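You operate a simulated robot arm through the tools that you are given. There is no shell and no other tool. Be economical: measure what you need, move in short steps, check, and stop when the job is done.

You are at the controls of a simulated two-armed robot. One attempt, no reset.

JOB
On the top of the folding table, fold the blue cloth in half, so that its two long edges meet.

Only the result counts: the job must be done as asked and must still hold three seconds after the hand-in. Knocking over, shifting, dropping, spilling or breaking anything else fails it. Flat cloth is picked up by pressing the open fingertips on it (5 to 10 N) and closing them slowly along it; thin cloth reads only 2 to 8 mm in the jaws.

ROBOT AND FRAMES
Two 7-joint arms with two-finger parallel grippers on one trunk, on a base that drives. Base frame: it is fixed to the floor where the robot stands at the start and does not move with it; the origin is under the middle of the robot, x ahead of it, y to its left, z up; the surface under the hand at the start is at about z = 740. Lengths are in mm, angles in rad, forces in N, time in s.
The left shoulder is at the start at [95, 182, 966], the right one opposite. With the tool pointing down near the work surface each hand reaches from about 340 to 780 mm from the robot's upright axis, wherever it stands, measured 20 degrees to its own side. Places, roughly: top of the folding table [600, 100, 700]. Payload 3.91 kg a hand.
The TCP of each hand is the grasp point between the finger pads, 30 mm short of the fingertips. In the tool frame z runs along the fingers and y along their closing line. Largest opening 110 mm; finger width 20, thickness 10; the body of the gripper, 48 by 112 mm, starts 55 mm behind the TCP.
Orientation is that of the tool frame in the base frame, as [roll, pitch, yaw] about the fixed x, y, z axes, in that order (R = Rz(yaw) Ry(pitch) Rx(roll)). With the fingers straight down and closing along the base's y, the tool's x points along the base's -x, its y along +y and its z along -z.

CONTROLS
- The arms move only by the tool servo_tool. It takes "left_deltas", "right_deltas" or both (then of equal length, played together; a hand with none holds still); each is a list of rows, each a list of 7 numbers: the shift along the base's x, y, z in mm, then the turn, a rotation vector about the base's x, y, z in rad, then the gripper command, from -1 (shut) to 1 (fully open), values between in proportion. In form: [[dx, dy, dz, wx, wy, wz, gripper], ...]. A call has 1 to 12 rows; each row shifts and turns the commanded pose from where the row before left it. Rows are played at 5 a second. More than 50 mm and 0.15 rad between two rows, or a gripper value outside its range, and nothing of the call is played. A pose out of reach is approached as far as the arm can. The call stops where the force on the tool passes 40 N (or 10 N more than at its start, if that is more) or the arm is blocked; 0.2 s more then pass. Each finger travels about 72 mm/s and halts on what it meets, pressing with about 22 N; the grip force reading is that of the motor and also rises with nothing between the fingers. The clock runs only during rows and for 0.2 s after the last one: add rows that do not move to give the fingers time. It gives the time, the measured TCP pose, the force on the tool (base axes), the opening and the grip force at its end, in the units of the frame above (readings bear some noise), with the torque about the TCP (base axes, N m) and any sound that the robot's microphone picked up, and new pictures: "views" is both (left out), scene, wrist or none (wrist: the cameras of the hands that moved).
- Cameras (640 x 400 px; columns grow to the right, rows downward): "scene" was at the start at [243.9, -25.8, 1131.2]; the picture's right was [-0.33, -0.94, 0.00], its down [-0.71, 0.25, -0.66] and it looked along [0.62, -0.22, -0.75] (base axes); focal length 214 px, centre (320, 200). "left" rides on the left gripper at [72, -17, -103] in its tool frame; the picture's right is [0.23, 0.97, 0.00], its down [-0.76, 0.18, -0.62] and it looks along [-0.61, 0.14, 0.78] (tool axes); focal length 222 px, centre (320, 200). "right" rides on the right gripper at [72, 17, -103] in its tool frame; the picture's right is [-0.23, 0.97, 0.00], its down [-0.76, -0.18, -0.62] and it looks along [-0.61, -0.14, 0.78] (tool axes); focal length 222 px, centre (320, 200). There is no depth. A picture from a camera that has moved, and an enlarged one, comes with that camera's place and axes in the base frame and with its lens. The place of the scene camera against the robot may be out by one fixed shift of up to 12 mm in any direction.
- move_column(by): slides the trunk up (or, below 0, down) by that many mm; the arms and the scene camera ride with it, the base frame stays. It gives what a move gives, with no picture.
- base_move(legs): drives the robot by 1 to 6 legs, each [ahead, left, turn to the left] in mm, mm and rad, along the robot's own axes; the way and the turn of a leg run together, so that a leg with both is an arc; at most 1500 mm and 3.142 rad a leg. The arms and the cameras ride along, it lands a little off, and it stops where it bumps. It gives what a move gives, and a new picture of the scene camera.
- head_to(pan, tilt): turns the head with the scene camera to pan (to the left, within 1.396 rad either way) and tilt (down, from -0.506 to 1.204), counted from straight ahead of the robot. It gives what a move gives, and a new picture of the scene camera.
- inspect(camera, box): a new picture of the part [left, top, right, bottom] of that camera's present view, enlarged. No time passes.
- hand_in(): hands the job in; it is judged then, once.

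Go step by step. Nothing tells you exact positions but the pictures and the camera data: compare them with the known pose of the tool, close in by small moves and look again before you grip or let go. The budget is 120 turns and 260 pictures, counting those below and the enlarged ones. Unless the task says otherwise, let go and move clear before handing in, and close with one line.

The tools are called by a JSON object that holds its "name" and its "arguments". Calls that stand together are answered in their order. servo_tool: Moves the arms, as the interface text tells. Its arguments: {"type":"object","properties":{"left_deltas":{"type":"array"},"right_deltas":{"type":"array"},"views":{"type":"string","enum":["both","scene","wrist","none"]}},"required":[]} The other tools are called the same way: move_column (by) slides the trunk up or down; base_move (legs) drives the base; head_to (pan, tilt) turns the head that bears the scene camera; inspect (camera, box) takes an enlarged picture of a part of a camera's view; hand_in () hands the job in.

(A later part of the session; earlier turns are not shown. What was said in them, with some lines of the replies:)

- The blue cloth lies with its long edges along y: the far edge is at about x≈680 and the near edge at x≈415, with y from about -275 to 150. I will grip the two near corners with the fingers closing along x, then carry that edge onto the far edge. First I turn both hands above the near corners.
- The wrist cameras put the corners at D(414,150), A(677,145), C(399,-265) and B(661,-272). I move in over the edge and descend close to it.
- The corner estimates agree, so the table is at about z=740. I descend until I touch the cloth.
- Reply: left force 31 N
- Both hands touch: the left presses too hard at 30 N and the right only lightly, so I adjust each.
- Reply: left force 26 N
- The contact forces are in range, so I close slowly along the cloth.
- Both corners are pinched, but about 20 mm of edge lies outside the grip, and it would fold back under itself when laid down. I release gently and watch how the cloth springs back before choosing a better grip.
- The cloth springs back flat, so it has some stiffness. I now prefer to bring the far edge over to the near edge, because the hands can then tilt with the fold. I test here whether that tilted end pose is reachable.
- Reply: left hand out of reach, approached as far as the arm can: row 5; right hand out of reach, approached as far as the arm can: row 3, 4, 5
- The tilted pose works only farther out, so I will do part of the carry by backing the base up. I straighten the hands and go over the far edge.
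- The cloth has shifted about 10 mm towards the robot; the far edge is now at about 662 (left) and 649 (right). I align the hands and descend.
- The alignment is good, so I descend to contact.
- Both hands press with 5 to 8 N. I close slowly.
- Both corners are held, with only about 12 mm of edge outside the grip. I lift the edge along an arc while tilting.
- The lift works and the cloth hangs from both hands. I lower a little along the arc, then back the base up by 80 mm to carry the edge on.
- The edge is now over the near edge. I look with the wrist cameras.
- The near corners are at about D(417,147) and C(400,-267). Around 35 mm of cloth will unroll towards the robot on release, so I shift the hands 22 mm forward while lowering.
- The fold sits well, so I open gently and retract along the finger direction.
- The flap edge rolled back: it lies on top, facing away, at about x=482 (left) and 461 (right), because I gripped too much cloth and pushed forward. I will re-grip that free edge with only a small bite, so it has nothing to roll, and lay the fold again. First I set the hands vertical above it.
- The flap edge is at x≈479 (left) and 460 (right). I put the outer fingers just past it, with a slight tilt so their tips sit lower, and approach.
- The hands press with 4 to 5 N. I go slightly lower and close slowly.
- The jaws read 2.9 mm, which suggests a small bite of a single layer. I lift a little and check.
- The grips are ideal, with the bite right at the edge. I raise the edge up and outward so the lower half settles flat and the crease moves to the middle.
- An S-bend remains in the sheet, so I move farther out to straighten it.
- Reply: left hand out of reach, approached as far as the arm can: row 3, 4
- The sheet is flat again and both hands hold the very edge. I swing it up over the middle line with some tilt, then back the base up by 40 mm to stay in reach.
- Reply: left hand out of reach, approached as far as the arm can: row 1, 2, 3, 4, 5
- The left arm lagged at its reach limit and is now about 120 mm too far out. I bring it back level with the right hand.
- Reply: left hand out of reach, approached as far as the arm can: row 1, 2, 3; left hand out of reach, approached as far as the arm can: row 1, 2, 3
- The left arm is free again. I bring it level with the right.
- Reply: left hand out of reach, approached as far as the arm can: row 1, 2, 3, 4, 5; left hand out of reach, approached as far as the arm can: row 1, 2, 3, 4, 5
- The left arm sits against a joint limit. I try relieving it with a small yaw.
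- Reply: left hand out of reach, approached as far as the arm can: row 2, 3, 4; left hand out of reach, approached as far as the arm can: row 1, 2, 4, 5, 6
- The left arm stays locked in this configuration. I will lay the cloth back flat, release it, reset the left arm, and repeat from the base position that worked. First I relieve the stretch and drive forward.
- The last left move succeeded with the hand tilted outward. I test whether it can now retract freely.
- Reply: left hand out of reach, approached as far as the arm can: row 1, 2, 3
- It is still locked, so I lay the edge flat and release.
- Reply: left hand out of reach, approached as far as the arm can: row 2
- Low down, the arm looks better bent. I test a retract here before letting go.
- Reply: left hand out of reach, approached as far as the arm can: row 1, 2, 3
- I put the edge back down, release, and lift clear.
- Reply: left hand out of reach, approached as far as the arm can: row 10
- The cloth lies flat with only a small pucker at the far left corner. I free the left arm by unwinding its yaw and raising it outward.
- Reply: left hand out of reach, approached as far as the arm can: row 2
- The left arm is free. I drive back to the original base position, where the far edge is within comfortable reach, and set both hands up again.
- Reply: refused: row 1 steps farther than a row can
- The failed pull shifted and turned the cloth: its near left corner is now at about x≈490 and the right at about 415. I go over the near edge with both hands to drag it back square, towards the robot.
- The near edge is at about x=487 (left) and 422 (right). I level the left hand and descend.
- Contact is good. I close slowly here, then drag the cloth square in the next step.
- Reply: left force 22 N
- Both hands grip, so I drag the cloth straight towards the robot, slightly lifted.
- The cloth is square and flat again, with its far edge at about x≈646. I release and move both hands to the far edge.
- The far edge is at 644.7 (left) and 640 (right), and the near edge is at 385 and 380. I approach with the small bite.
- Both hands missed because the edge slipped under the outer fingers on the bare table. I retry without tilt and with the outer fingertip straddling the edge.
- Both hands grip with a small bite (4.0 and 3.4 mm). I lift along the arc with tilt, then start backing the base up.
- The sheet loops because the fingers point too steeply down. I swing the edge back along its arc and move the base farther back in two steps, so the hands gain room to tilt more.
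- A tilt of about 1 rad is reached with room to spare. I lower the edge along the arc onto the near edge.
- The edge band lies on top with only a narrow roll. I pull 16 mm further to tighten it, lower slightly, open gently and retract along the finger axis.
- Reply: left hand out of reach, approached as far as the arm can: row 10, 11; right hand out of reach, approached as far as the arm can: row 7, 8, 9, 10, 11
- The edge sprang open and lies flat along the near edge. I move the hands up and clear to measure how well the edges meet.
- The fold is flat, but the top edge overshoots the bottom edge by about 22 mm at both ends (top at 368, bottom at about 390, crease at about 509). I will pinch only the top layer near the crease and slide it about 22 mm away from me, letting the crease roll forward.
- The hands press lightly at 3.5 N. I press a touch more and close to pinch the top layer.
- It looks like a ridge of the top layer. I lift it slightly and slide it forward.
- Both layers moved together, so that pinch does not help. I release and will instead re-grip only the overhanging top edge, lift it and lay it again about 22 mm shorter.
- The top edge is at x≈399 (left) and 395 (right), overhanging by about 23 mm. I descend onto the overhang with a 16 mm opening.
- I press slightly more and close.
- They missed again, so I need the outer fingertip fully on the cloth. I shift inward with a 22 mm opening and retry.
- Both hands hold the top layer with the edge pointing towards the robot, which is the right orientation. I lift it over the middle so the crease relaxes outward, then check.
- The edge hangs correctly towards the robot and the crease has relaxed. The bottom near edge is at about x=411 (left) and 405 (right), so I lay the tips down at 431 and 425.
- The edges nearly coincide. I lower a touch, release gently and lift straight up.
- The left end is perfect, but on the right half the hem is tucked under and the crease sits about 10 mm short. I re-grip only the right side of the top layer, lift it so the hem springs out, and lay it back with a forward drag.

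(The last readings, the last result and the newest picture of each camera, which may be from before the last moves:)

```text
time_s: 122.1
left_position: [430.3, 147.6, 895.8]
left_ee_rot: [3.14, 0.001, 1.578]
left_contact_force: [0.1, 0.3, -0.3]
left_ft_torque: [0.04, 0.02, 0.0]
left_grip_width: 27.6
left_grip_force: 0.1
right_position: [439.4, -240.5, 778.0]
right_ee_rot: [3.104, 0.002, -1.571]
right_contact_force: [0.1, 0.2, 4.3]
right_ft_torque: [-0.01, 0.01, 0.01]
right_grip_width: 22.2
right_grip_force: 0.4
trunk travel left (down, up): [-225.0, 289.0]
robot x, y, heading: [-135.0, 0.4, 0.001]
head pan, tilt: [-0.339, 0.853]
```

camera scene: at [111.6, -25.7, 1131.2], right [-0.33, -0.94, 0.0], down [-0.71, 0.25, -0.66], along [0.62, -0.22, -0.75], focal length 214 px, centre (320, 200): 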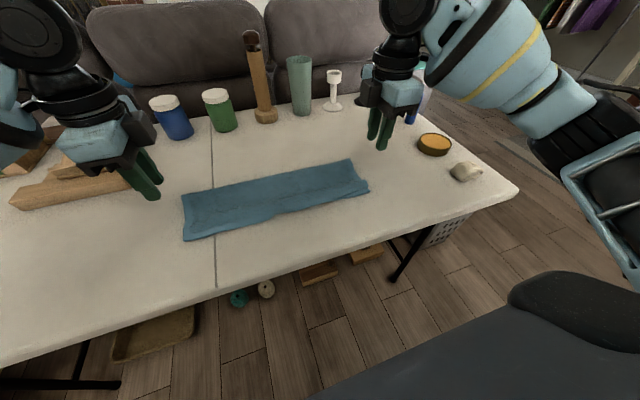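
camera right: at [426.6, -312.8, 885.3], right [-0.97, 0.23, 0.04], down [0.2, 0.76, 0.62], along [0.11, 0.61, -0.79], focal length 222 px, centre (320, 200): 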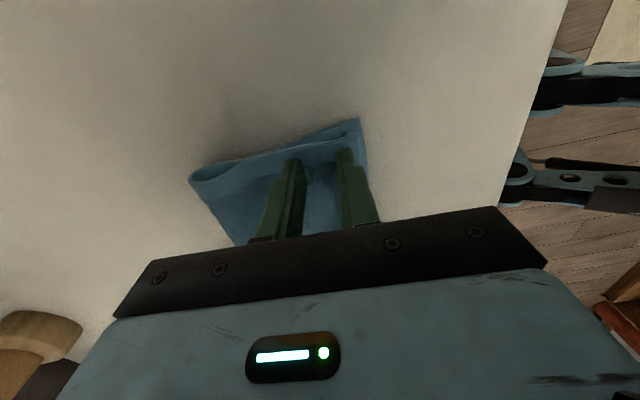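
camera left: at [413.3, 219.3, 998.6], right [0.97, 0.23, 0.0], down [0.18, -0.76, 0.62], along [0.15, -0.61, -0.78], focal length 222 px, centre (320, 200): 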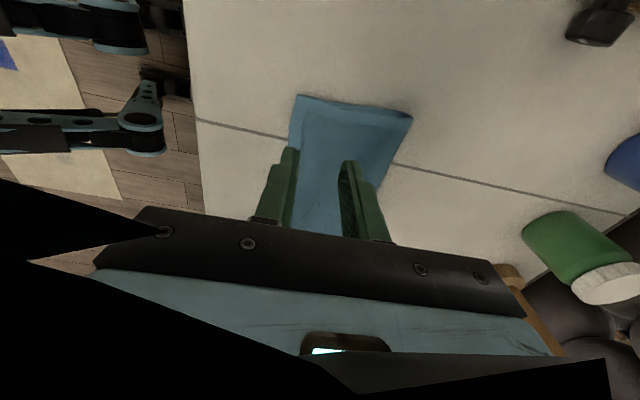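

{"name": "servo_tool", "arguments": {"right_deltas": [[0, 0, -0.5, 0, 0, 0, -0.6], [0, 0, 0, 0, 0, 0, -0.64], [0, 0, 0, 0, 0, 0, -0.68], [0, 0, 0, 0, 0, 0, -0.72], [0, 0, 0, 0, 0, 0, -0.76], [0, 0, 0, 0, 0, 0, -0.8], [0, 0, 0, 0, 0, 0, -0.84], [0, 0, 0, 0, 0, 0, -0.88], [0, 0, 0, 0, 0, 0, -0.92], [0, 0, 0, 0, 0, 0, -0.96], [0, 0, 0, 0, 0, 0, -1], [0, 0, 0, 0, 0, 0, -1]], "views": "none"}}

{"name": "servo_tool", "arguments": {"right_deltas": [[2, 0, 15, 0, 0, 0, -1], [5, 0, 15, 0, 0, 0, -1], [8, 0, 10, 0, 0, 0, -1], [0, 0, 0, 0, 0, 0, -1]]}}

{"name": "inspect", "arguments": {"camera": "scene", "box": [160, 130, 400, 270]}}

{"name": "inspect", "arguments": {"camera": "right", "box": [200, 50, 440, 200]}}

```text
time_s: 124.7
left_position: [431.1, 148.8, 895.6]
left_ee_rot: [3.14, 0.0, 1.577]
left_contact_force: [0.0, 0.2, -0.3]
left_ft_torque: [-0.02, 0.02, -0.04]
left_grip_width: 27.4
left_grip_force: 0.1
right_position: [438.8, -241.5, 777.6]
right_ee_rot: [3.103, 0.001, -1.57]
right_contact_force: [0.4, 0.7, 3.9]
right_ft_torque: [-0.01, 0.03, -0.02]
right_grip_width: 4.0
right_grip_force: 22.2
trunk travel left (down, up): [-225.0, 289.0]
robot x, y, heading: [-130.9, -3.3, 0.003]
head pan, tilt: [-0.339, 0.853]
```

```text
time_s: 125.7
left_position: [432.0, 147.3, 895.6]
left_ee_rot: [-3.141, 0.0, 1.578]
left_contact_force: [0.7, -0.5, -0.6]
left_ft_torque: [0.0, -0.01, 0.0]
left_grip_width: 27.5
left_grip_force: 0.0
right_position: [453.2, -242.8, 816.9]
right_ee_rot: [3.102, 0.001, -1.571]
right_contact_force: [-0.1, 0.3, 0.4]
right_ft_torque: [0.0, -0.04, 0.0]
right_grip_width: 4.3
right_grip_force: 21.7
trunk travel left (down, up): [-225.0, 289.0]
robot x, y, heading: [-132.9, 1.3, -0.004]
head pan, tilt: [-0.339, 0.853]
camera scene: at [111.4, -25.8, 1131.2], right [-0.33, -0.94, 0.0], down [-0.71, 0.25, -0.66], along [0.62, -0.22, -0.75], focal length 214 px, centre (320, 200)
camera right: at [440.6, -313.6, 920.2], right [-0.97, 0.23, 0.04], down [0.2, 0.76, 0.62], along [0.11, 0.61, -0.79], focal length 222 px, centre (320, 200)
```

scene: 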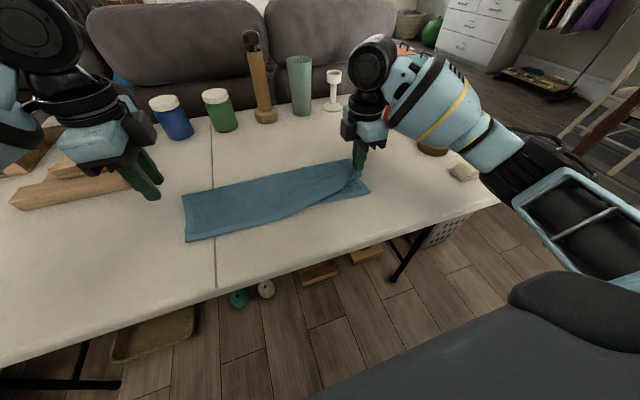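
right: 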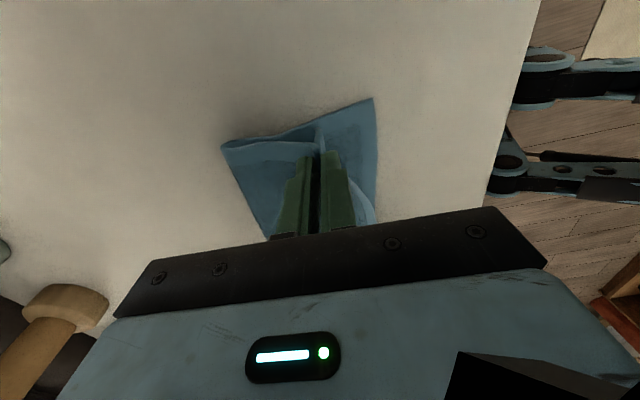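

```text
2.67 times, centred on (280, 200) of scene
camera zoom: at [111.4, -25.8, 1131.2], right [-0.33, -0.94, 0.0], down [-0.71, 0.25, -0.66], along [0.62, -0.22, -0.75], focal length 572 px, centre (427, 200)
```

zoom: 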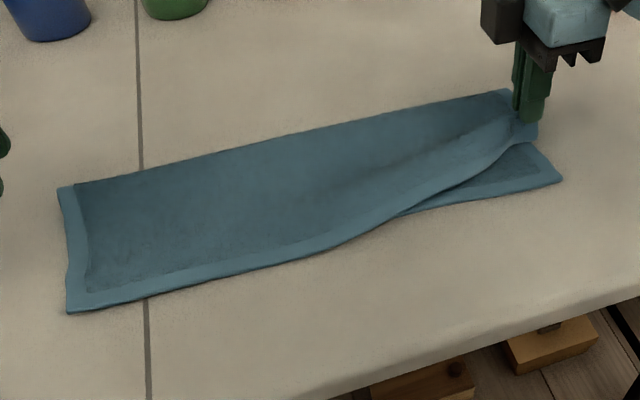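

```text
2.67 times, centred on (320, 125) of right
camera zoom: at [440.6, -313.6, 920.2], right [-0.97, 0.23, 0.04], down [0.2, 0.76, 0.62], along [0.11, 0.61, -0.79], focal length 592 px, centre (320, 400)
```

zoom: 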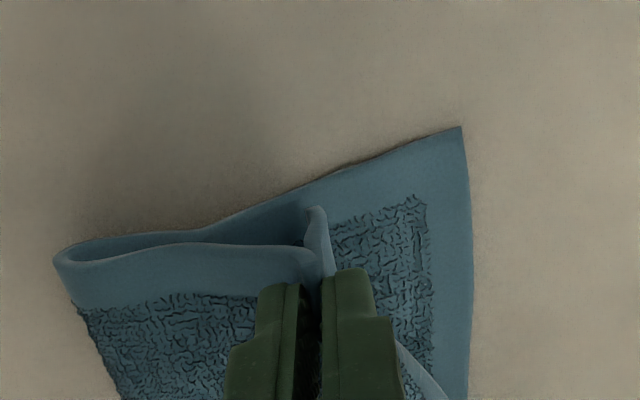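

The hem has swung free. I lift a little more so the crease relaxes, tilt the fingers towards the robot so the hem leads, then lower.

{"name": "servo_tool", "arguments": {"right_deltas": [[12, 0, 15, 0, 0, 0, -1], [14, 0, 15, 0, 0.08, 0, -1], [14, 0, 8, 0, 0.1, 0, -1], [0, 0, 0, 0, 0.1, 0, -1], [-8, 0, -5, 0, 0.1, 0, -1], [-12, 0, -12, 0, 0, 0, -1], [-12, 0, -15, 0, 0, 0, -1], [-8, 0, -15, 0, 0, 0, -1], [-4, 0, -12, 0, 0, 0, -1], [0, 0, -8, 0, 0, 0, -1], [0, 0, 0, 0, 0, 0, -1]]}}

{"name": "inspect", "arguments": {"camera": "scene", "box": [160, 130, 400, 270]}}

{"name": "inspect", "arguments": {"camera": "right", "box": [200, 50, 440, 200]}}

```text
time_s: 128.1
left_position: [431.6, 147.5, 895.5]
left_ee_rot: [3.141, 0.0, 1.578]
left_contact_force: [0.0, 0.3, -0.3]
left_ft_torque: [-0.02, -0.01, 0.01]
left_grip_width: 27.4
left_grip_force: 0.0
right_position: [449.8, -241.1, 789.4]
right_ee_rot: [2.723, 0.0, -1.574]
right_contact_force: [0.1, 0.4, 0.1]
right_ft_torque: [-0.02, -0.08, 0.02]
right_grip_width: 3.9
right_grip_force: 22.0
trunk travel left (down, up): [-225.0, 289.0]
robot x, y, heading: [-127.6, 0.4, -0.003]
head pan, tilt: [-0.339, 0.853]
camera scene: at [111.4, -25.7, 1131.3], right [-0.33, -0.94, 0.0], down [-0.71, 0.25, -0.66], along [0.62, -0.22, -0.75], focal length 214 px, centre (320, 200)
camera right: at [475.6, -312.2, 890.3], right [-0.89, 0.23, 0.4], down [0.42, 0.76, 0.5], along [-0.19, 0.61, -0.77], focal length 222 px, centre (320, 200)
```

scene: 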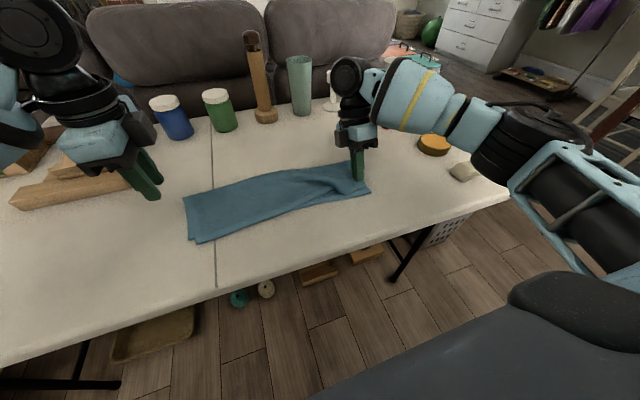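
right: 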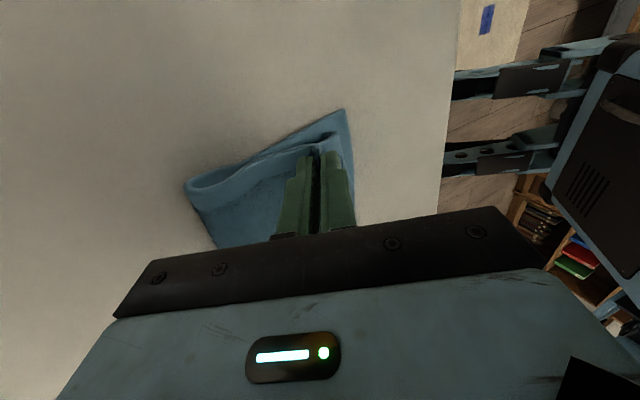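

```text
2.67 times, centred on (280, 200) of scene
camera zoom: at [111.4, -25.7, 1131.3], right [-0.33, -0.94, 0.0], down [-0.71, 0.25, -0.66], along [0.62, -0.22, -0.75], focal length 572 px, centre (427, 200)
```

zoom: 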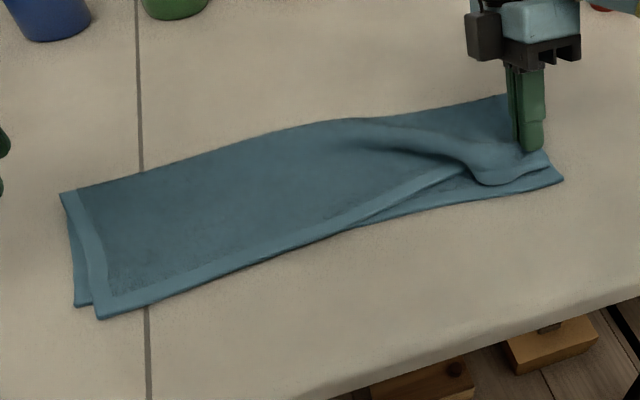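

```text
2.67 times, centred on (320, 125) of right
camera zoom: at [475.6, -312.2, 890.3], right [-0.89, 0.23, 0.4], down [0.42, 0.76, 0.5], along [-0.19, 0.61, -0.77], focal length 592 px, centre (320, 400)
```

zoom: 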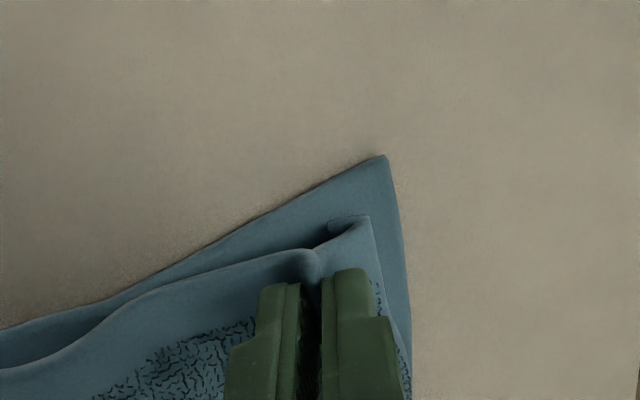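

The right hem now lies correctly. I release the right hand and check.

{"name": "servo_tool", "arguments": {"right_deltas": [[0, 0, -5, 0, 0, 0, -1], [0, 0, 0, 0, 0, 0, -0.88], [0, 0, 0, 0, 0, 0, -0.76], [0, 0, 1, 0, 0, 0, -0.6], [0, 0, 0, 0, 0, 0, -0.5], [4, 0, 12, 0, 0, 0, -0.5], [8, 0, 20, 0, -0.1, 0, -0.5], [0, 0, 30, 0, -0.12, 0, -0.5], [0, -10, 30, 0, -0.12, 0, -0.5], [-10, -10, 20, 0, -0.08, 0, -0.5], [0, 0, 0, 0, 0, 0, -0.5]]}}

{"name": "inspect", "arguments": {"camera": "scene", "box": [160, 130, 400, 270]}}

{"name": "inspect", "arguments": {"camera": "right", "box": [200, 50, 440, 200]}}

{"name": "inspect", "arguments": {"camera": "left", "box": [200, 50, 440, 200]}}

```text
time_s: 130.5
left_position: [431.5, 147.2, 895.2]
left_ee_rot: [-3.141, 0.0, 1.579]
left_contact_force: [1.0, -0.4, -0.1]
left_ft_torque: [0.01, -0.01, 0.01]
left_grip_width: 27.3
left_grip_force: 0.1
right_position: [450.8, -261.8, 895.2]
right_ee_rot: [-3.139, 0.001, -1.572]
right_contact_force: [-0.4, 0.1, 0.4]
right_ft_torque: [-0.02, -0.01, 0.01]
right_grip_width: 27.6
right_grip_force: 0.0
trunk travel left (down, up): [-225.0, 289.0]
robot x, y, heading: [-133.2, 3.1, -0.002]
head pan, tilt: [-0.339, 0.853]
camera scene: at [111.7, -25.6, 1131.2], right [-0.33, -0.94, 0.0], down [-0.71, 0.25, -0.66], along [0.62, -0.22, -0.75], focal length 214 px, centre (320, 200)
camera right: at [433.5, -332.9, 998.5], right [-0.97, 0.23, 0.0], down [0.18, 0.76, 0.62], along [0.14, 0.61, -0.78], focal length 222 px, centre (320, 200)
```

scene: 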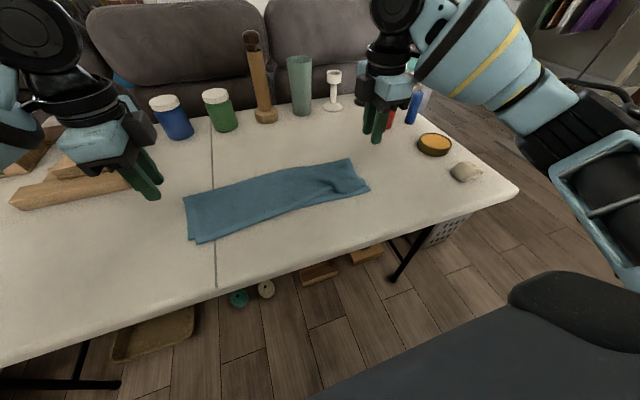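
right: 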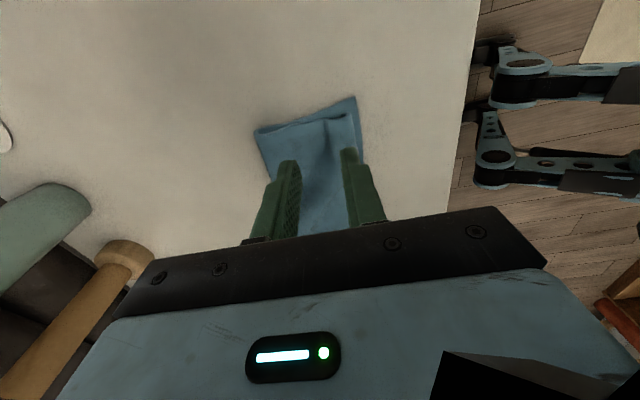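

```text
2.67 times, centred on (280, 200) of scene
camera zoom: at [111.7, -25.6, 1131.2], right [-0.33, -0.94, 0.0], down [-0.71, 0.25, -0.66], along [0.62, -0.22, -0.75], focal length 572 px, centre (427, 200)
```

zoom: 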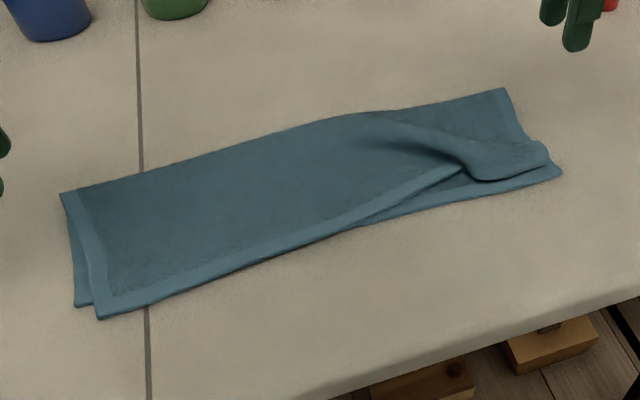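

```text
2.67 times, centred on (320, 125) of right
camera zoom: at [433.5, -332.9, 998.5], right [-0.97, 0.23, 0.0], down [0.18, 0.76, 0.62], along [0.14, 0.61, -0.78], focal length 592 px, centre (320, 400)
```

zoom: 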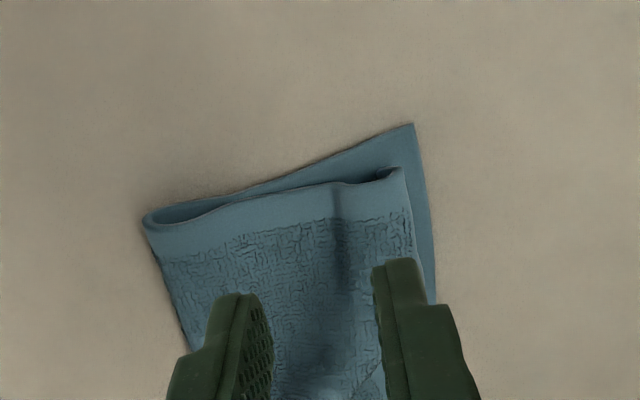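

```text
2.67 times, centred on (320, 125) of left
camera zoom: at [413.4, 219.3, 998.4], right [0.97, 0.23, 0.0], down [0.18, -0.76, 0.62], along [0.15, -0.61, -0.78], focal length 592 px, centre (320, 400)
```

zoom: 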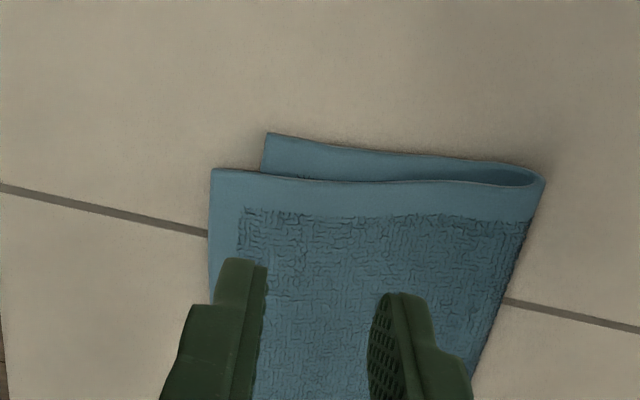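

Lifting one side alone shifted the top layer, and the right hem is still tucked. I will lift the top layer with both hands again, as worked before, and lay it with a forward drag so both hems lie outward. First the approach.

{"name": "servo_tool", "arguments": {"left_deltas": [[-7, -13, -20, 0, -0.03, 0, -0.6], [-7, -13, -25, 0, -0.03, 0, -0.6], [-7, -13, -25, 0, 0, 0, -0.6], [0, 0, -25, 0, 0, 0, -0.6], [0, 0, -15, 0, 0, 0, -0.6], [0, 0, -4, 0, 0, 0, -0.6], [0, 0, 0, 0, 0, 0, -0.6]], "right_deltas": [[-5, 12, -20, 0, 0, 0, -0.6], [-5, 12, -25, 0, 0, 0, -0.6], [-5, 12, -25, 0, 0, 0, -0.6], [0, 0, -25, 0, 0, 0, -0.6], [0, 0, -12, 0, 0, 0, -0.6], [0, 0, -4, 0, 0, 0, -0.6], [0, 0, 0, 0, 0, 0, -0.6]], "views": "wrist"}}

```text
time_s: 132.1
left_position: [408.5, 108.1, 780.8]
left_ee_rot: [3.083, 0.0, 1.579]
left_contact_force: [-0.1, 0.0, -0.1]
left_ft_torque: [-0.01, 0.02, 0.03]
left_grip_width: 21.9
left_grip_force: 0.0
right_position: [437.3, -225.8, 786.1]
right_ee_rot: [-3.141, 0.003, -1.57]
right_contact_force: [-0.3, -0.1, 0.7]
right_ft_torque: [0.03, -0.01, -0.03]
right_grip_width: 21.9
right_grip_force: 0.1
trunk travel left (down, up): [-225.0, 289.0]
robot x, y, heading: [-135.3, 1.1, -0.001]
head pan, tilt: [-0.339, 0.853]
camera right: at [420.2, -297.4, 888.0], right [-0.97, 0.23, 0.0], down [0.18, 0.76, 0.63], along [0.14, 0.61, -0.78], focal length 222 px, centre (320, 200)
camera left: at [385.5, 179.8, 883.4], right [0.97, 0.23, 0.06], down [0.14, -0.76, 0.63], along [0.19, -0.61, -0.77], focal length 222 px, centre (320, 200)
```

right: 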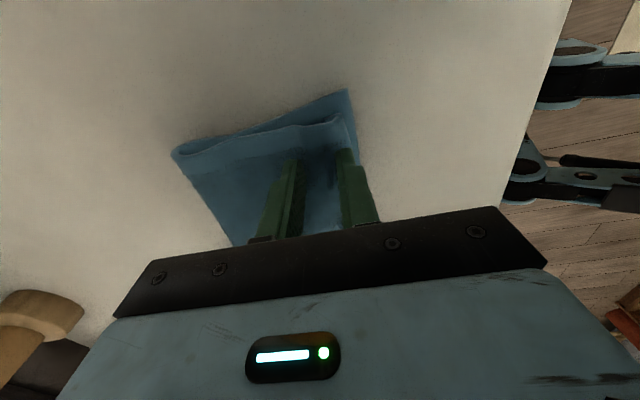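
left: 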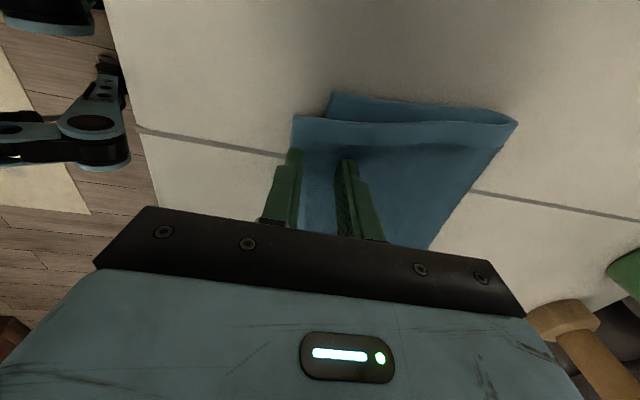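

{"name": "servo_tool", "arguments": {"left_deltas": [[2, 0, -3, 0, 0, 0, -0.6], [0, 0, -2.3, 0, 0, 0, -0.6], [0, 0, 0, 0, 0, 0, -0.6]], "right_deltas": [[0, 0, -4, 0, 0, 0, -0.6], [0, 0, -4, 0, 0, 0, -0.6], [0, 0, 0, 0, 0, 0, -0.6]], "views": "none"}}

```text
time_s: 132.9
left_position: [411.5, 109.3, 777.4]
left_ee_rot: [3.08, -0.001, 1.577]
left_contact_force: [0.3, -0.4, 2.0]
left_ft_torque: [0.03, 0.0, 0.02]
left_grip_width: 22.1
left_grip_force: 0.0
right_position: [437.3, -224.7, 776.1]
right_ee_rot: [-3.139, 0.001, -1.569]
right_contact_force: [-0.2, -1.7, 9.9]
right_ft_torque: [-0.09, 0.05, 0.02]
right_grip_width: 22.2
right_grip_force: 0.1
trunk travel left (down, up): [-225.0, 289.0]
robot x, y, heading: [-134.3, -0.4, -0.001]
head pan, tilt: [-0.339, 0.853]
```

{"name": "servo_tool", "arguments": {"left_deltas": [[0, 0, -1.5, 0, 0, 0, -0.6], [0, 0, 0, 0, 0, 0, -0.64], [0, 0, 0, 0, 0, 0, -0.68], [0, 0, 0, 0, 0, 0, -0.72], [0, 0, 0, 0, 0, 0, -0.76], [0, 0, 0, 0, 0, 0, -0.8], [0, 0, 0, 0, 0, 0, -0.84], [0, 0, 0, 0, 0, 0, -0.88], [0, 0, 0, 0, 0, 0, -0.92], [0, 0, 0, 0, 0, 0, -0.96], [0, 0, 0, 0, 0, 0, -1], [0, 0, 0, 0, 0, 0, -1]], "right_deltas": [[0, 0, 0.8, 0, 0, 0, -0.6], [0, 0, 0, 0, 0, 0, -0.64], [0, 0, 0, 0, 0, 0, -0.68], [0, 0, 0, 0, 0, 0, -0.72], [0, 0, 0, 0, 0, 0, -0.76], [0, 0, 0, 0, 0, 0, -0.8], [0, 0, 0, 0, 0, 0, -0.84], [0, 0, 0, 0, 0, 0, -0.88], [0, 0, 0, 0, 0, 0, -0.92], [0, 0, 0, 0, 0, 0, -0.96], [0, 0, 0, 0, 0, 0, -1], [0, 0, 0, 0, 0, 0, -1]], "views": "none"}}

```text
time_s: 135.5
left_position: [412.2, 108.4, 775.3]
left_ee_rot: [3.08, 0.0, 1.578]
left_contact_force: [-0.5, -0.3, 5.8]
left_ft_torque: [-0.01, -0.01, -0.01]
left_grip_width: 4.2
left_grip_force: 21.7
right_position: [435.3, -225.3, 778.0]
right_ee_rot: [-3.141, 0.002, -1.571]
right_contact_force: [-1.5, 0.5, 6.2]
right_ft_torque: [0.0, 0.06, 0.02]
right_grip_width: 3.9
right_grip_force: 22.0
trunk travel left (down, up): [-225.0, 289.0]
robot x, y, heading: [-136.9, -2.1, -0.003]
head pan, tilt: [-0.339, 0.853]
```

Both hands grip a single layer. I lift together over the middle while spreading the hands sideways.

{"name": "servo_tool", "arguments": {"left_deltas": [[3, 0, 20, 0, 0.03, 0, -1], [10, 2, 20, 0, 0.03, 0, -1], [15, 3, 18, 0, 0, 0, -1], [20, 3, 15, 0, 0, 0, -1], [20, 3, 12, 0, 0, 0, -1], [20, 3, 6, 0, 0, 0, -1], [15, 0, 0, 0, 0, 0, -1], [0, 0, 0, 0, 0, 0, -1]], "right_deltas": [[3, 0, 20, 0, 0, 0, -1], [10, -1, 20, 0, 0, 0, -1], [12, -2, 18, 0, 0, 0, -1], [15, -2, 12, 0, 0, 0, -1], [17, -3, 8, 0, 0, 0, -1], [17, -2, 4, 0, 0, 0, -1], [10, 0, 0, 0, 0, 0, -1], [0, 0, 0, 0, 0, 0, -1]]}}

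{"name": "inspect", "arguments": {"camera": "scene", "box": [160, 130, 400, 270]}}

{"name": "inspect", "arguments": {"camera": "right", "box": [220, 50, 460, 200]}}

```text
time_s: 137.3
left_position: [515.1, 123.4, 865.8]
left_ee_rot: [3.139, 0.0, 1.579]
left_contact_force: [0.4, 0.0, 0.0]
left_ft_torque: [-0.04, -0.05, -0.01]
left_grip_width: 3.8
left_grip_force: 22.3
right_position: [519.7, -236.1, 860.6]
right_ee_rot: [-3.14, 0.002, -1.571]
right_contact_force: [0.0, 0.7, -0.7]
right_ft_torque: [0.03, 0.01, -0.01]
right_grip_width: 3.9
right_grip_force: 21.9
trunk travel left (down, up): [-225.0, 289.0]
robot x, y, heading: [-133.9, 3.2, -0.004]
head pan, tilt: [-0.339, 0.853]
camera scene: at [111.3, -25.7, 1131.3], right [-0.33, -0.94, 0.0], down [-0.71, 0.25, -0.66], along [0.62, -0.22, -0.75], focal length 214 px, centre (320, 200)
camera right: at [503.7, -308.0, 963.0], right [-0.97, 0.23, 0.0], down [0.18, 0.76, 0.62], along [0.14, 0.61, -0.78], focal length 222 px, centre (320, 200)
camera left: at [497.1, 194.6, 968.7], right [0.97, 0.23, 0.0], down [0.18, -0.76, 0.62], along [0.15, -0.61, -0.78], focal length 222 px, centre (320, 200)
```

scene: 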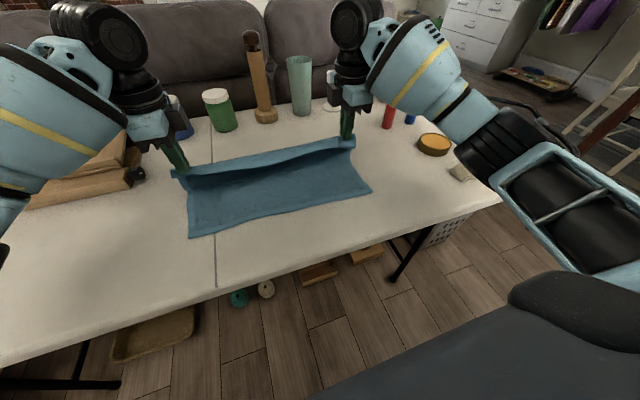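
right: 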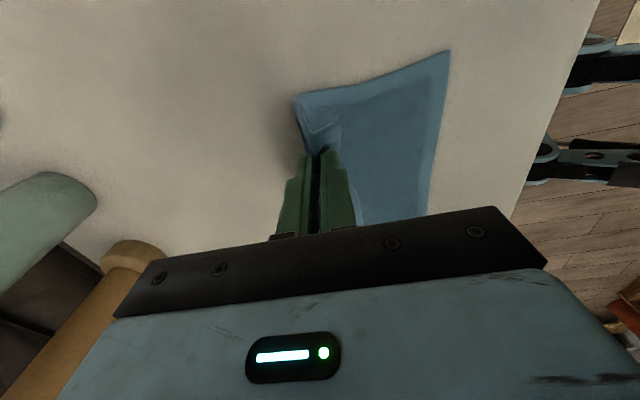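
left: 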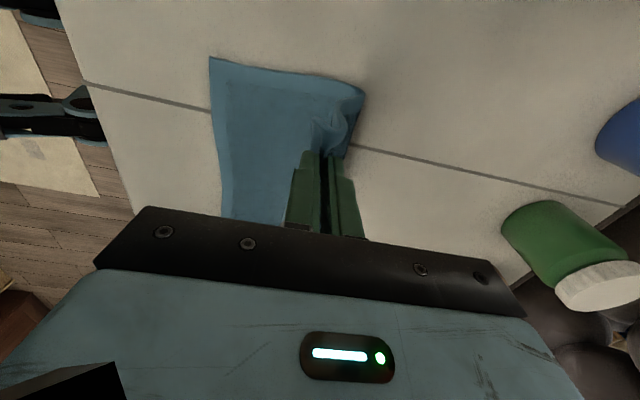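

```text
2.67 times, centred on (280, 200) of scene
camera zoom: at [111.3, -25.7, 1131.3], right [-0.33, -0.94, 0.0], down [-0.71, 0.25, -0.66], along [0.62, -0.22, -0.75], focal length 572 px, centre (427, 200)
```

zoom: 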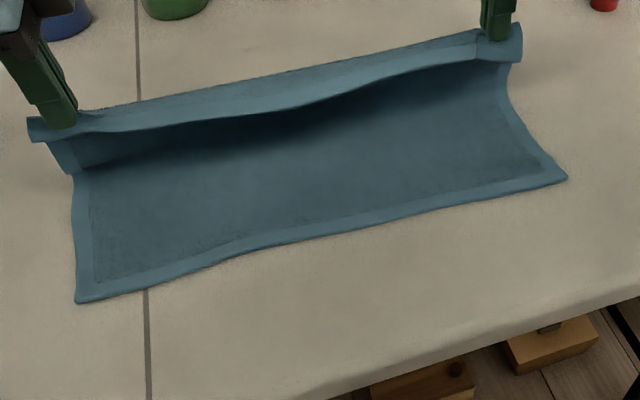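

```text
2.67 times, centred on (340, 125) of right
camera zoom: at [503.7, -308.0, 963.0], right [-0.97, 0.23, 0.0], down [0.18, 0.76, 0.62], along [0.14, 0.61, -0.78], focal length 592 px, centre (267, 400)
```

zoom: 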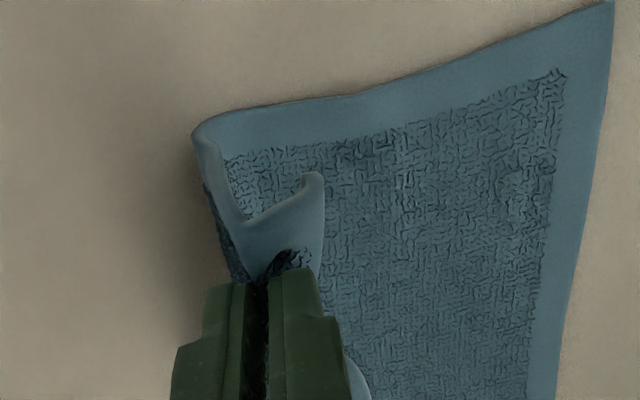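

Both hems hang towards the robot. I lay the edge down with the fingers tilted so the hem leads, overshooting by about 10 mm and then sliding forward.

{"name": "servo_tool", "arguments": {"left_deltas": [[-12, 0, -2, 0, 0.05, 0, -1], [-13, 0, -5, 0, 0.09, 0, -1], [-13, 0, -9, 0, 0.09, 0, -1], [-13, 0, -12, 0, 0.09, 0, -1], [-11, 0, -14, 0, 0.08, 0, -1], [-8, 2, -14, 0, 0, 0, -1], [-5, 2, -14, 0, 0, 0, -1], [-3, 0, -9, 0, 0, 0, -1], [0, 0, -4, 0, 0, 0, -1], [5, 0, -2, 0, 0, 0, -1], [5, 0, 0, 0, 0, 0, -1], [0, 0, 0, 0, 0, 0, -1]], "right_deltas": [[-12, 0, -2, 0, 0.05, 0, -1], [-13, 0, -5, 0, 0.09, 0, -1], [-13, 0, -9, 0, 0.09, 0, -1], [-13, 0, -12, 0, 0.09, 0, -1], [-11, 0, -13, 0, 0.08, 0, -1], [-8, -2, -13, 0, 0, 0, -1], [-5, -2, -11, 0, 0, 0, -1], [-3, 0, -8, 0, 0, 0, -1], [0, 0, -4, 0, 0, 0, -1], [5, 0, -2, 0, 0, 0, -1], [5, 0, 0, 0, 0, 0, -1], [0, 0, 0, 0, 0, 0, -1]]}}

{"name": "inspect", "arguments": {"camera": "scene", "box": [160, 130, 400, 270]}}

{"name": "inspect", "arguments": {"camera": "right", "box": [200, 50, 440, 200]}}

{"name": "inspect", "arguments": {"camera": "left", "box": [200, 50, 440, 200]}}

```text
time_s: 139.9
left_position: [446.1, 127.7, 780.8]
left_ee_rot: [-2.742, -0.004, 1.578]
left_contact_force: [-0.7, -2.1, -0.2]
left_ft_torque: [-0.08, 0.0, 0.01]
left_grip_width: 3.6
left_grip_force: 21.9
right_position: [454.1, -239.6, 781.4]
right_ee_rot: [2.742, 0.0, -1.572]
right_contact_force: [-0.3, 2.1, -0.5]
right_ft_torque: [0.07, -0.06, -0.02]
right_grip_width: 3.9
right_grip_force: 22.2
trunk travel left (down, up): [-225.0, 289.0]
robot x, y, heading: [-132.0, -1.9, -0.003]
head pan, tilt: [-0.339, 0.853]
camera scene: at [111.2, -25.7, 1131.3], right [-0.33, -0.94, 0.0], down [-0.71, 0.25, -0.66], along [0.62, -0.22, -0.75], focal length 214 px, centre (320, 200)
camera right: at [477.4, -311.0, 883.6], right [-0.9, 0.23, 0.38], down [0.41, 0.76, 0.51], along [-0.17, 0.61, -0.77], focal length 222 px, centre (320, 200)
camera left: at [470.2, 198.4, 883.1], right [0.9, 0.23, -0.38], down [0.41, -0.76, 0.5], along [-0.17, -0.61, -0.78], focal length 222 px, centre (320, 200)
```

scene: 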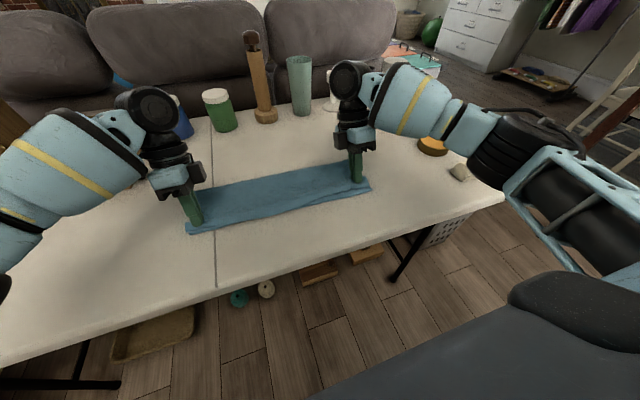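
right: 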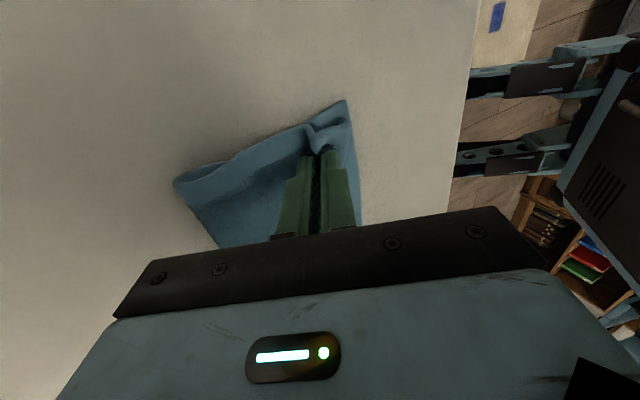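
left: 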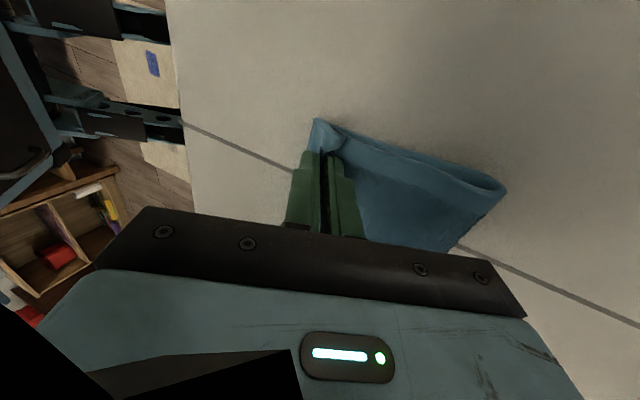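

```text
2.67 times, centred on (280, 200) of scene
camera zoom: at [111.2, -25.7, 1131.3], right [-0.33, -0.94, 0.0], down [-0.71, 0.25, -0.66], along [0.62, -0.22, -0.75], focal length 572 px, centre (427, 200)
```

zoom: 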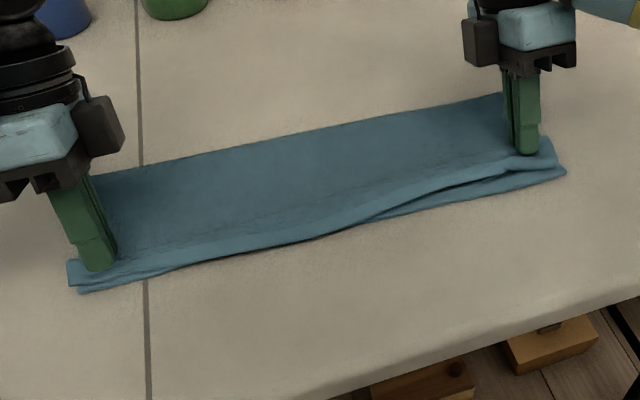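

```text
2.67 times, centred on (320, 125) of right
camera zoom: at [477.4, -311.0, 883.6], right [-0.9, 0.23, 0.38], down [0.41, 0.76, 0.51], along [-0.17, 0.61, -0.77], focal length 592 px, centre (320, 400)
```

zoom: 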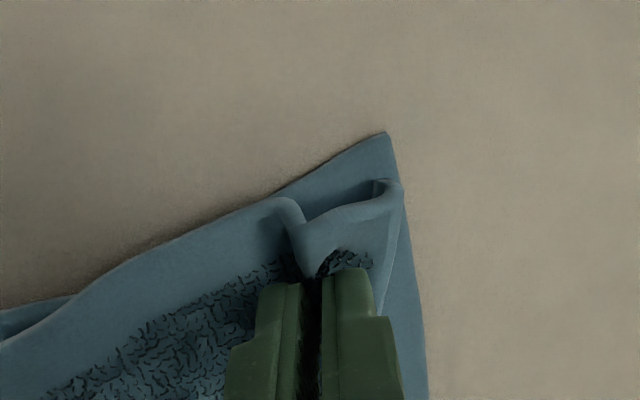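

```text
2.67 times, centred on (320, 125) of left
camera zoom: at [470.2, 198.4, 883.1], right [0.9, 0.23, -0.38], down [0.41, -0.76, 0.5], along [-0.17, -0.61, -0.78], focal length 592 px, centre (320, 400)
```

zoom: 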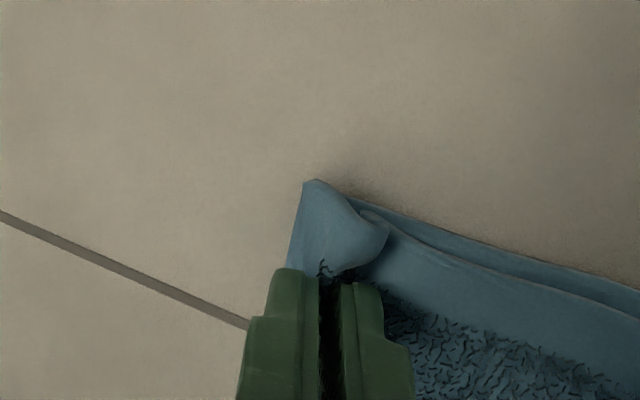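

Nearly there: the left edge is about 8 mm short and the right hem tip is slightly curled. I nudge the left back and the right forward, then release both.

{"name": "servo_tool", "arguments": {"left_deltas": [[-4, 0, 10, 0, 0, 0, -1], [-5, 1, 0, 0, 0, 0, -1], [0, 0, -8, 0, 0, 0, -1], [0, 0, -3, 0, 0, 0, -1], [0, 0, 0, 0, 0, 0, -1]], "right_deltas": [[0, 0, 6, 0, 0, 0, -1], [4, -1, 2, 0, 0, 0, -1], [4, 0, -2, 0, 0, 0, -1], [3, 0, -6, 0, 0, 0, -1], [0, 0, 0, 0, 0, 0, -1]], "views": "none"}}

{"name": "inspect", "arguments": {"camera": "right", "box": [200, 50, 440, 200]}}

{"name": "inspect", "arguments": {"camera": "scene", "box": [160, 130, 400, 270]}}

```text
time_s: 141.1
left_position: [438.9, 127.1, 779.6]
left_ee_rot: [-2.744, -0.005, 1.577]
left_contact_force: [0.0, -2.2, 2.3]
left_ft_torque: [-0.06, -0.04, 0.02]
left_grip_width: 3.6
left_grip_force: 21.9
right_position: [463.2, -239.1, 780.5]
right_ee_rot: [2.744, 0.002, -1.571]
right_contact_force: [-1.3, 3.9, 1.1]
right_ft_torque: [0.1, -0.05, -0.06]
right_grip_width: 3.7
right_grip_force: 22.6
trunk travel left (down, up): [-225.0, 289.0]
robot x, y, heading: [-132.4, -1.3, -0.0]
head pan, tilt: [-0.339, 0.853]
```

```text
2.67 times, centred on (320, 125) of right
camera zoom: at [488.0, -311.6, 882.9], right [-0.9, 0.23, 0.38], down [0.41, 0.76, 0.51], along [-0.17, 0.61, -0.77], focal length 592 px, centre (320, 400)
```

zoom: 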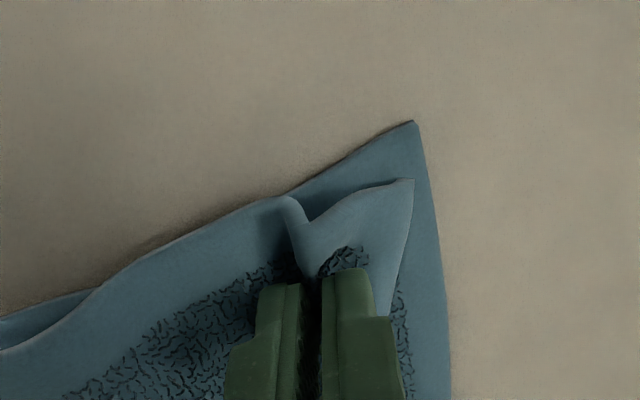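

```text
2.67 times, centred on (280, 200) of scene
camera zoom: at [111.1, -25.7, 1131.3], right [-0.33, -0.94, 0.0], down [-0.71, 0.25, -0.66], along [0.62, -0.22, -0.75], focal length 572 px, centre (427, 200)
```

zoom: 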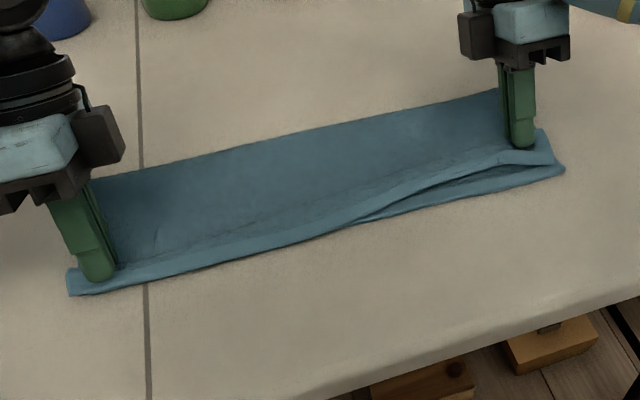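

The right hem is flat and outward now, and the left aligns. I release both gently.

{"name": "servo_tool", "arguments": {"left_deltas": [[0, 0, 0, 0, 0, 0, -0.88], [0, 0, 1, 0, 0, 0, -0.76], [0, 0, 1, 0, 0, 0, -0.6], [0, 0, 0, 0, 0, 0, -0.5], [4, 0, 12, 0, 0, 0, -0.5], [8, 0, 20, 0, -0.1, 0, -0.5], [0, 0, 30, 0, -0.1, 0, -0.5], [0, 10, 30, 0, -0.1, 0, -0.5], [-10, 10, 20, 0, -0.1, 0, -0.5], [0, 0, 0, 0, 0, 0, -0.5]], "right_deltas": [[0, 0, 0, 0, 0, 0, -0.88], [0, 0, 1, 0, 0, 0, -0.76], [0, 0, 1, 0, 0, 0, -0.6], [0, 0, 0, 0, 0, 0, -0.5], [4, 0, 12, 0, 0, 0, -0.5], [8, 0, 20, 0, -0.1, 0, -0.5], [0, 0, 30, 0, -0.1, 0, -0.5], [0, -10, 30, 0, -0.1, 0, -0.5], [-10, -10, 20, 0, -0.1, 0, -0.5], [0, 0, 0, 0, 0, 0, -0.5]]}}

{"name": "inspect", "arguments": {"camera": "scene", "box": [160, 130, 400, 270]}}

{"name": "inspect", "arguments": {"camera": "right", "box": [200, 50, 440, 200]}}

{"name": "inspect", "arguments": {"camera": "left", "box": [200, 50, 440, 200]}}

```text
time_s: 143.3
left_position: [440.6, 147.9, 893.9]
left_ee_rot: [3.14, 0.0, 1.58]
left_contact_force: [0.1, 0.7, -0.2]
left_ft_torque: [-0.01, 0.01, -0.02]
left_grip_width: 27.7
left_grip_force: 0.0
right_position: [466.1, -259.6, 896.2]
right_ee_rot: [-3.14, 0.003, -1.571]
right_contact_force: [0.9, 0.0, -0.4]
right_ft_torque: [-0.02, -0.03, 0.0]
right_grip_width: 27.5
right_grip_force: 0.1
trunk travel left (down, up): [-225.0, 289.0]
robot x, y, heading: [-131.2, 3.2, 0.001]
head pan, tilt: [-0.339, 0.853]
camera scene: at [111.9, -25.7, 1131.1], right [-0.33, -0.94, 0.0], down [-0.71, 0.25, -0.66], along [0.62, -0.22, -0.75], focal length 214 px, centre (320, 200)
camera right: at [449.1, -331.9, 998.1], right [-0.97, 0.23, 0.0], down [0.18, 0.76, 0.62], along [0.14, 0.61, -0.78], focal length 222 px, centre (320, 200)
camera left: at [421.7, 219.0, 997.7], right [0.97, 0.23, 0.0], down [0.18, -0.76, 0.62], along [0.15, -0.61, -0.78], focal length 222 px, centre (320, 200)
```

scene: 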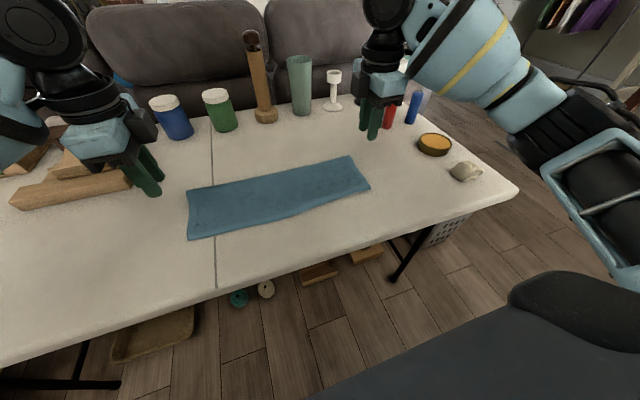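
right: 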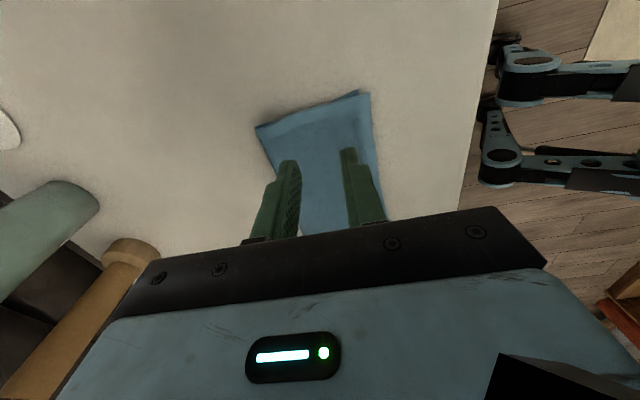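
left: 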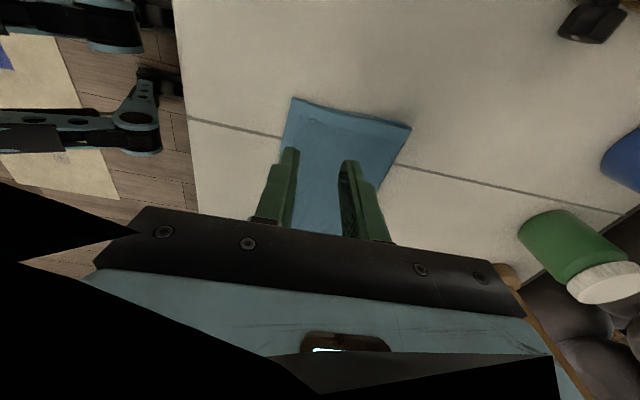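

```text
2.67 times, centred on (280, 200) of scene
camera zoom: at [111.9, -25.7, 1131.1], right [-0.33, -0.94, 0.0], down [-0.71, 0.25, -0.66], along [0.62, -0.22, -0.75], focal length 572 px, centre (427, 200)
```

zoom: 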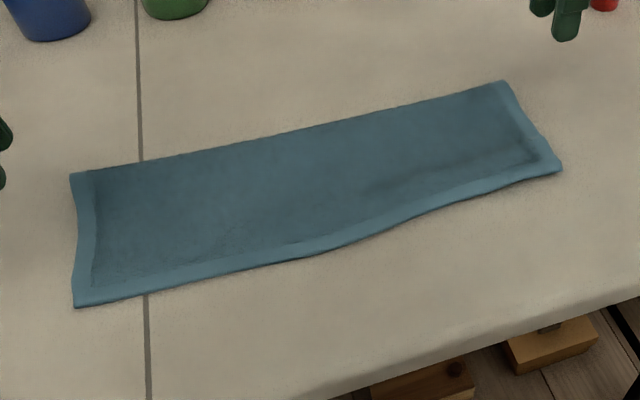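

```text
2.67 times, centred on (320, 125) of right
camera zoom: at [449.1, -331.9, 998.1], right [-0.97, 0.23, 0.0], down [0.18, 0.76, 0.62], along [0.14, 0.61, -0.78], focal length 592 px, centre (320, 400)
```

zoom: 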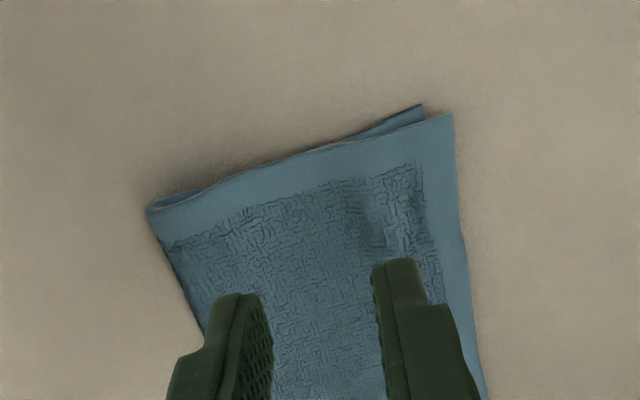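

```text
2.67 times, centred on (320, 125) of left
camera zoom: at [421.7, 219.0, 997.7], right [0.97, 0.23, 0.0], down [0.18, -0.76, 0.62], along [0.15, -0.61, -0.78], focal length 592 px, centre (320, 400)
```

zoom: 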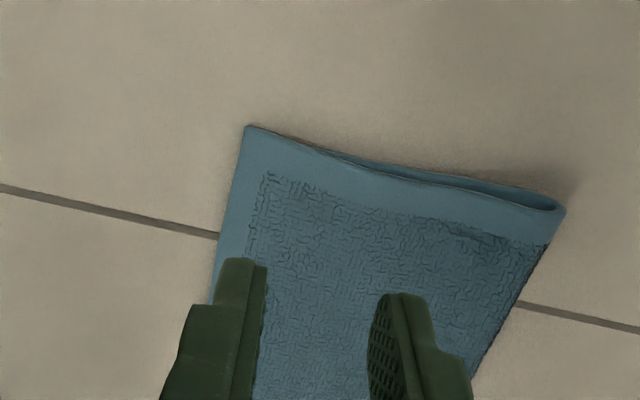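

The blue cloth is folded in half along its length. At the left end the long edges coincide, and at the right end they are within about 12 mm. Both hands are clear and nothing else has moved, so I hand in.

{"name": "hand_in", "arguments": {}}

```text
The job is handed in.
```

I folded the blue cloth in half on the folding table and handed it in. The long edges coincide at the left end; at the right end the top edge overshoots by about 12 mm. I moved both hands clear first, and nothing else on the table was disturbed.
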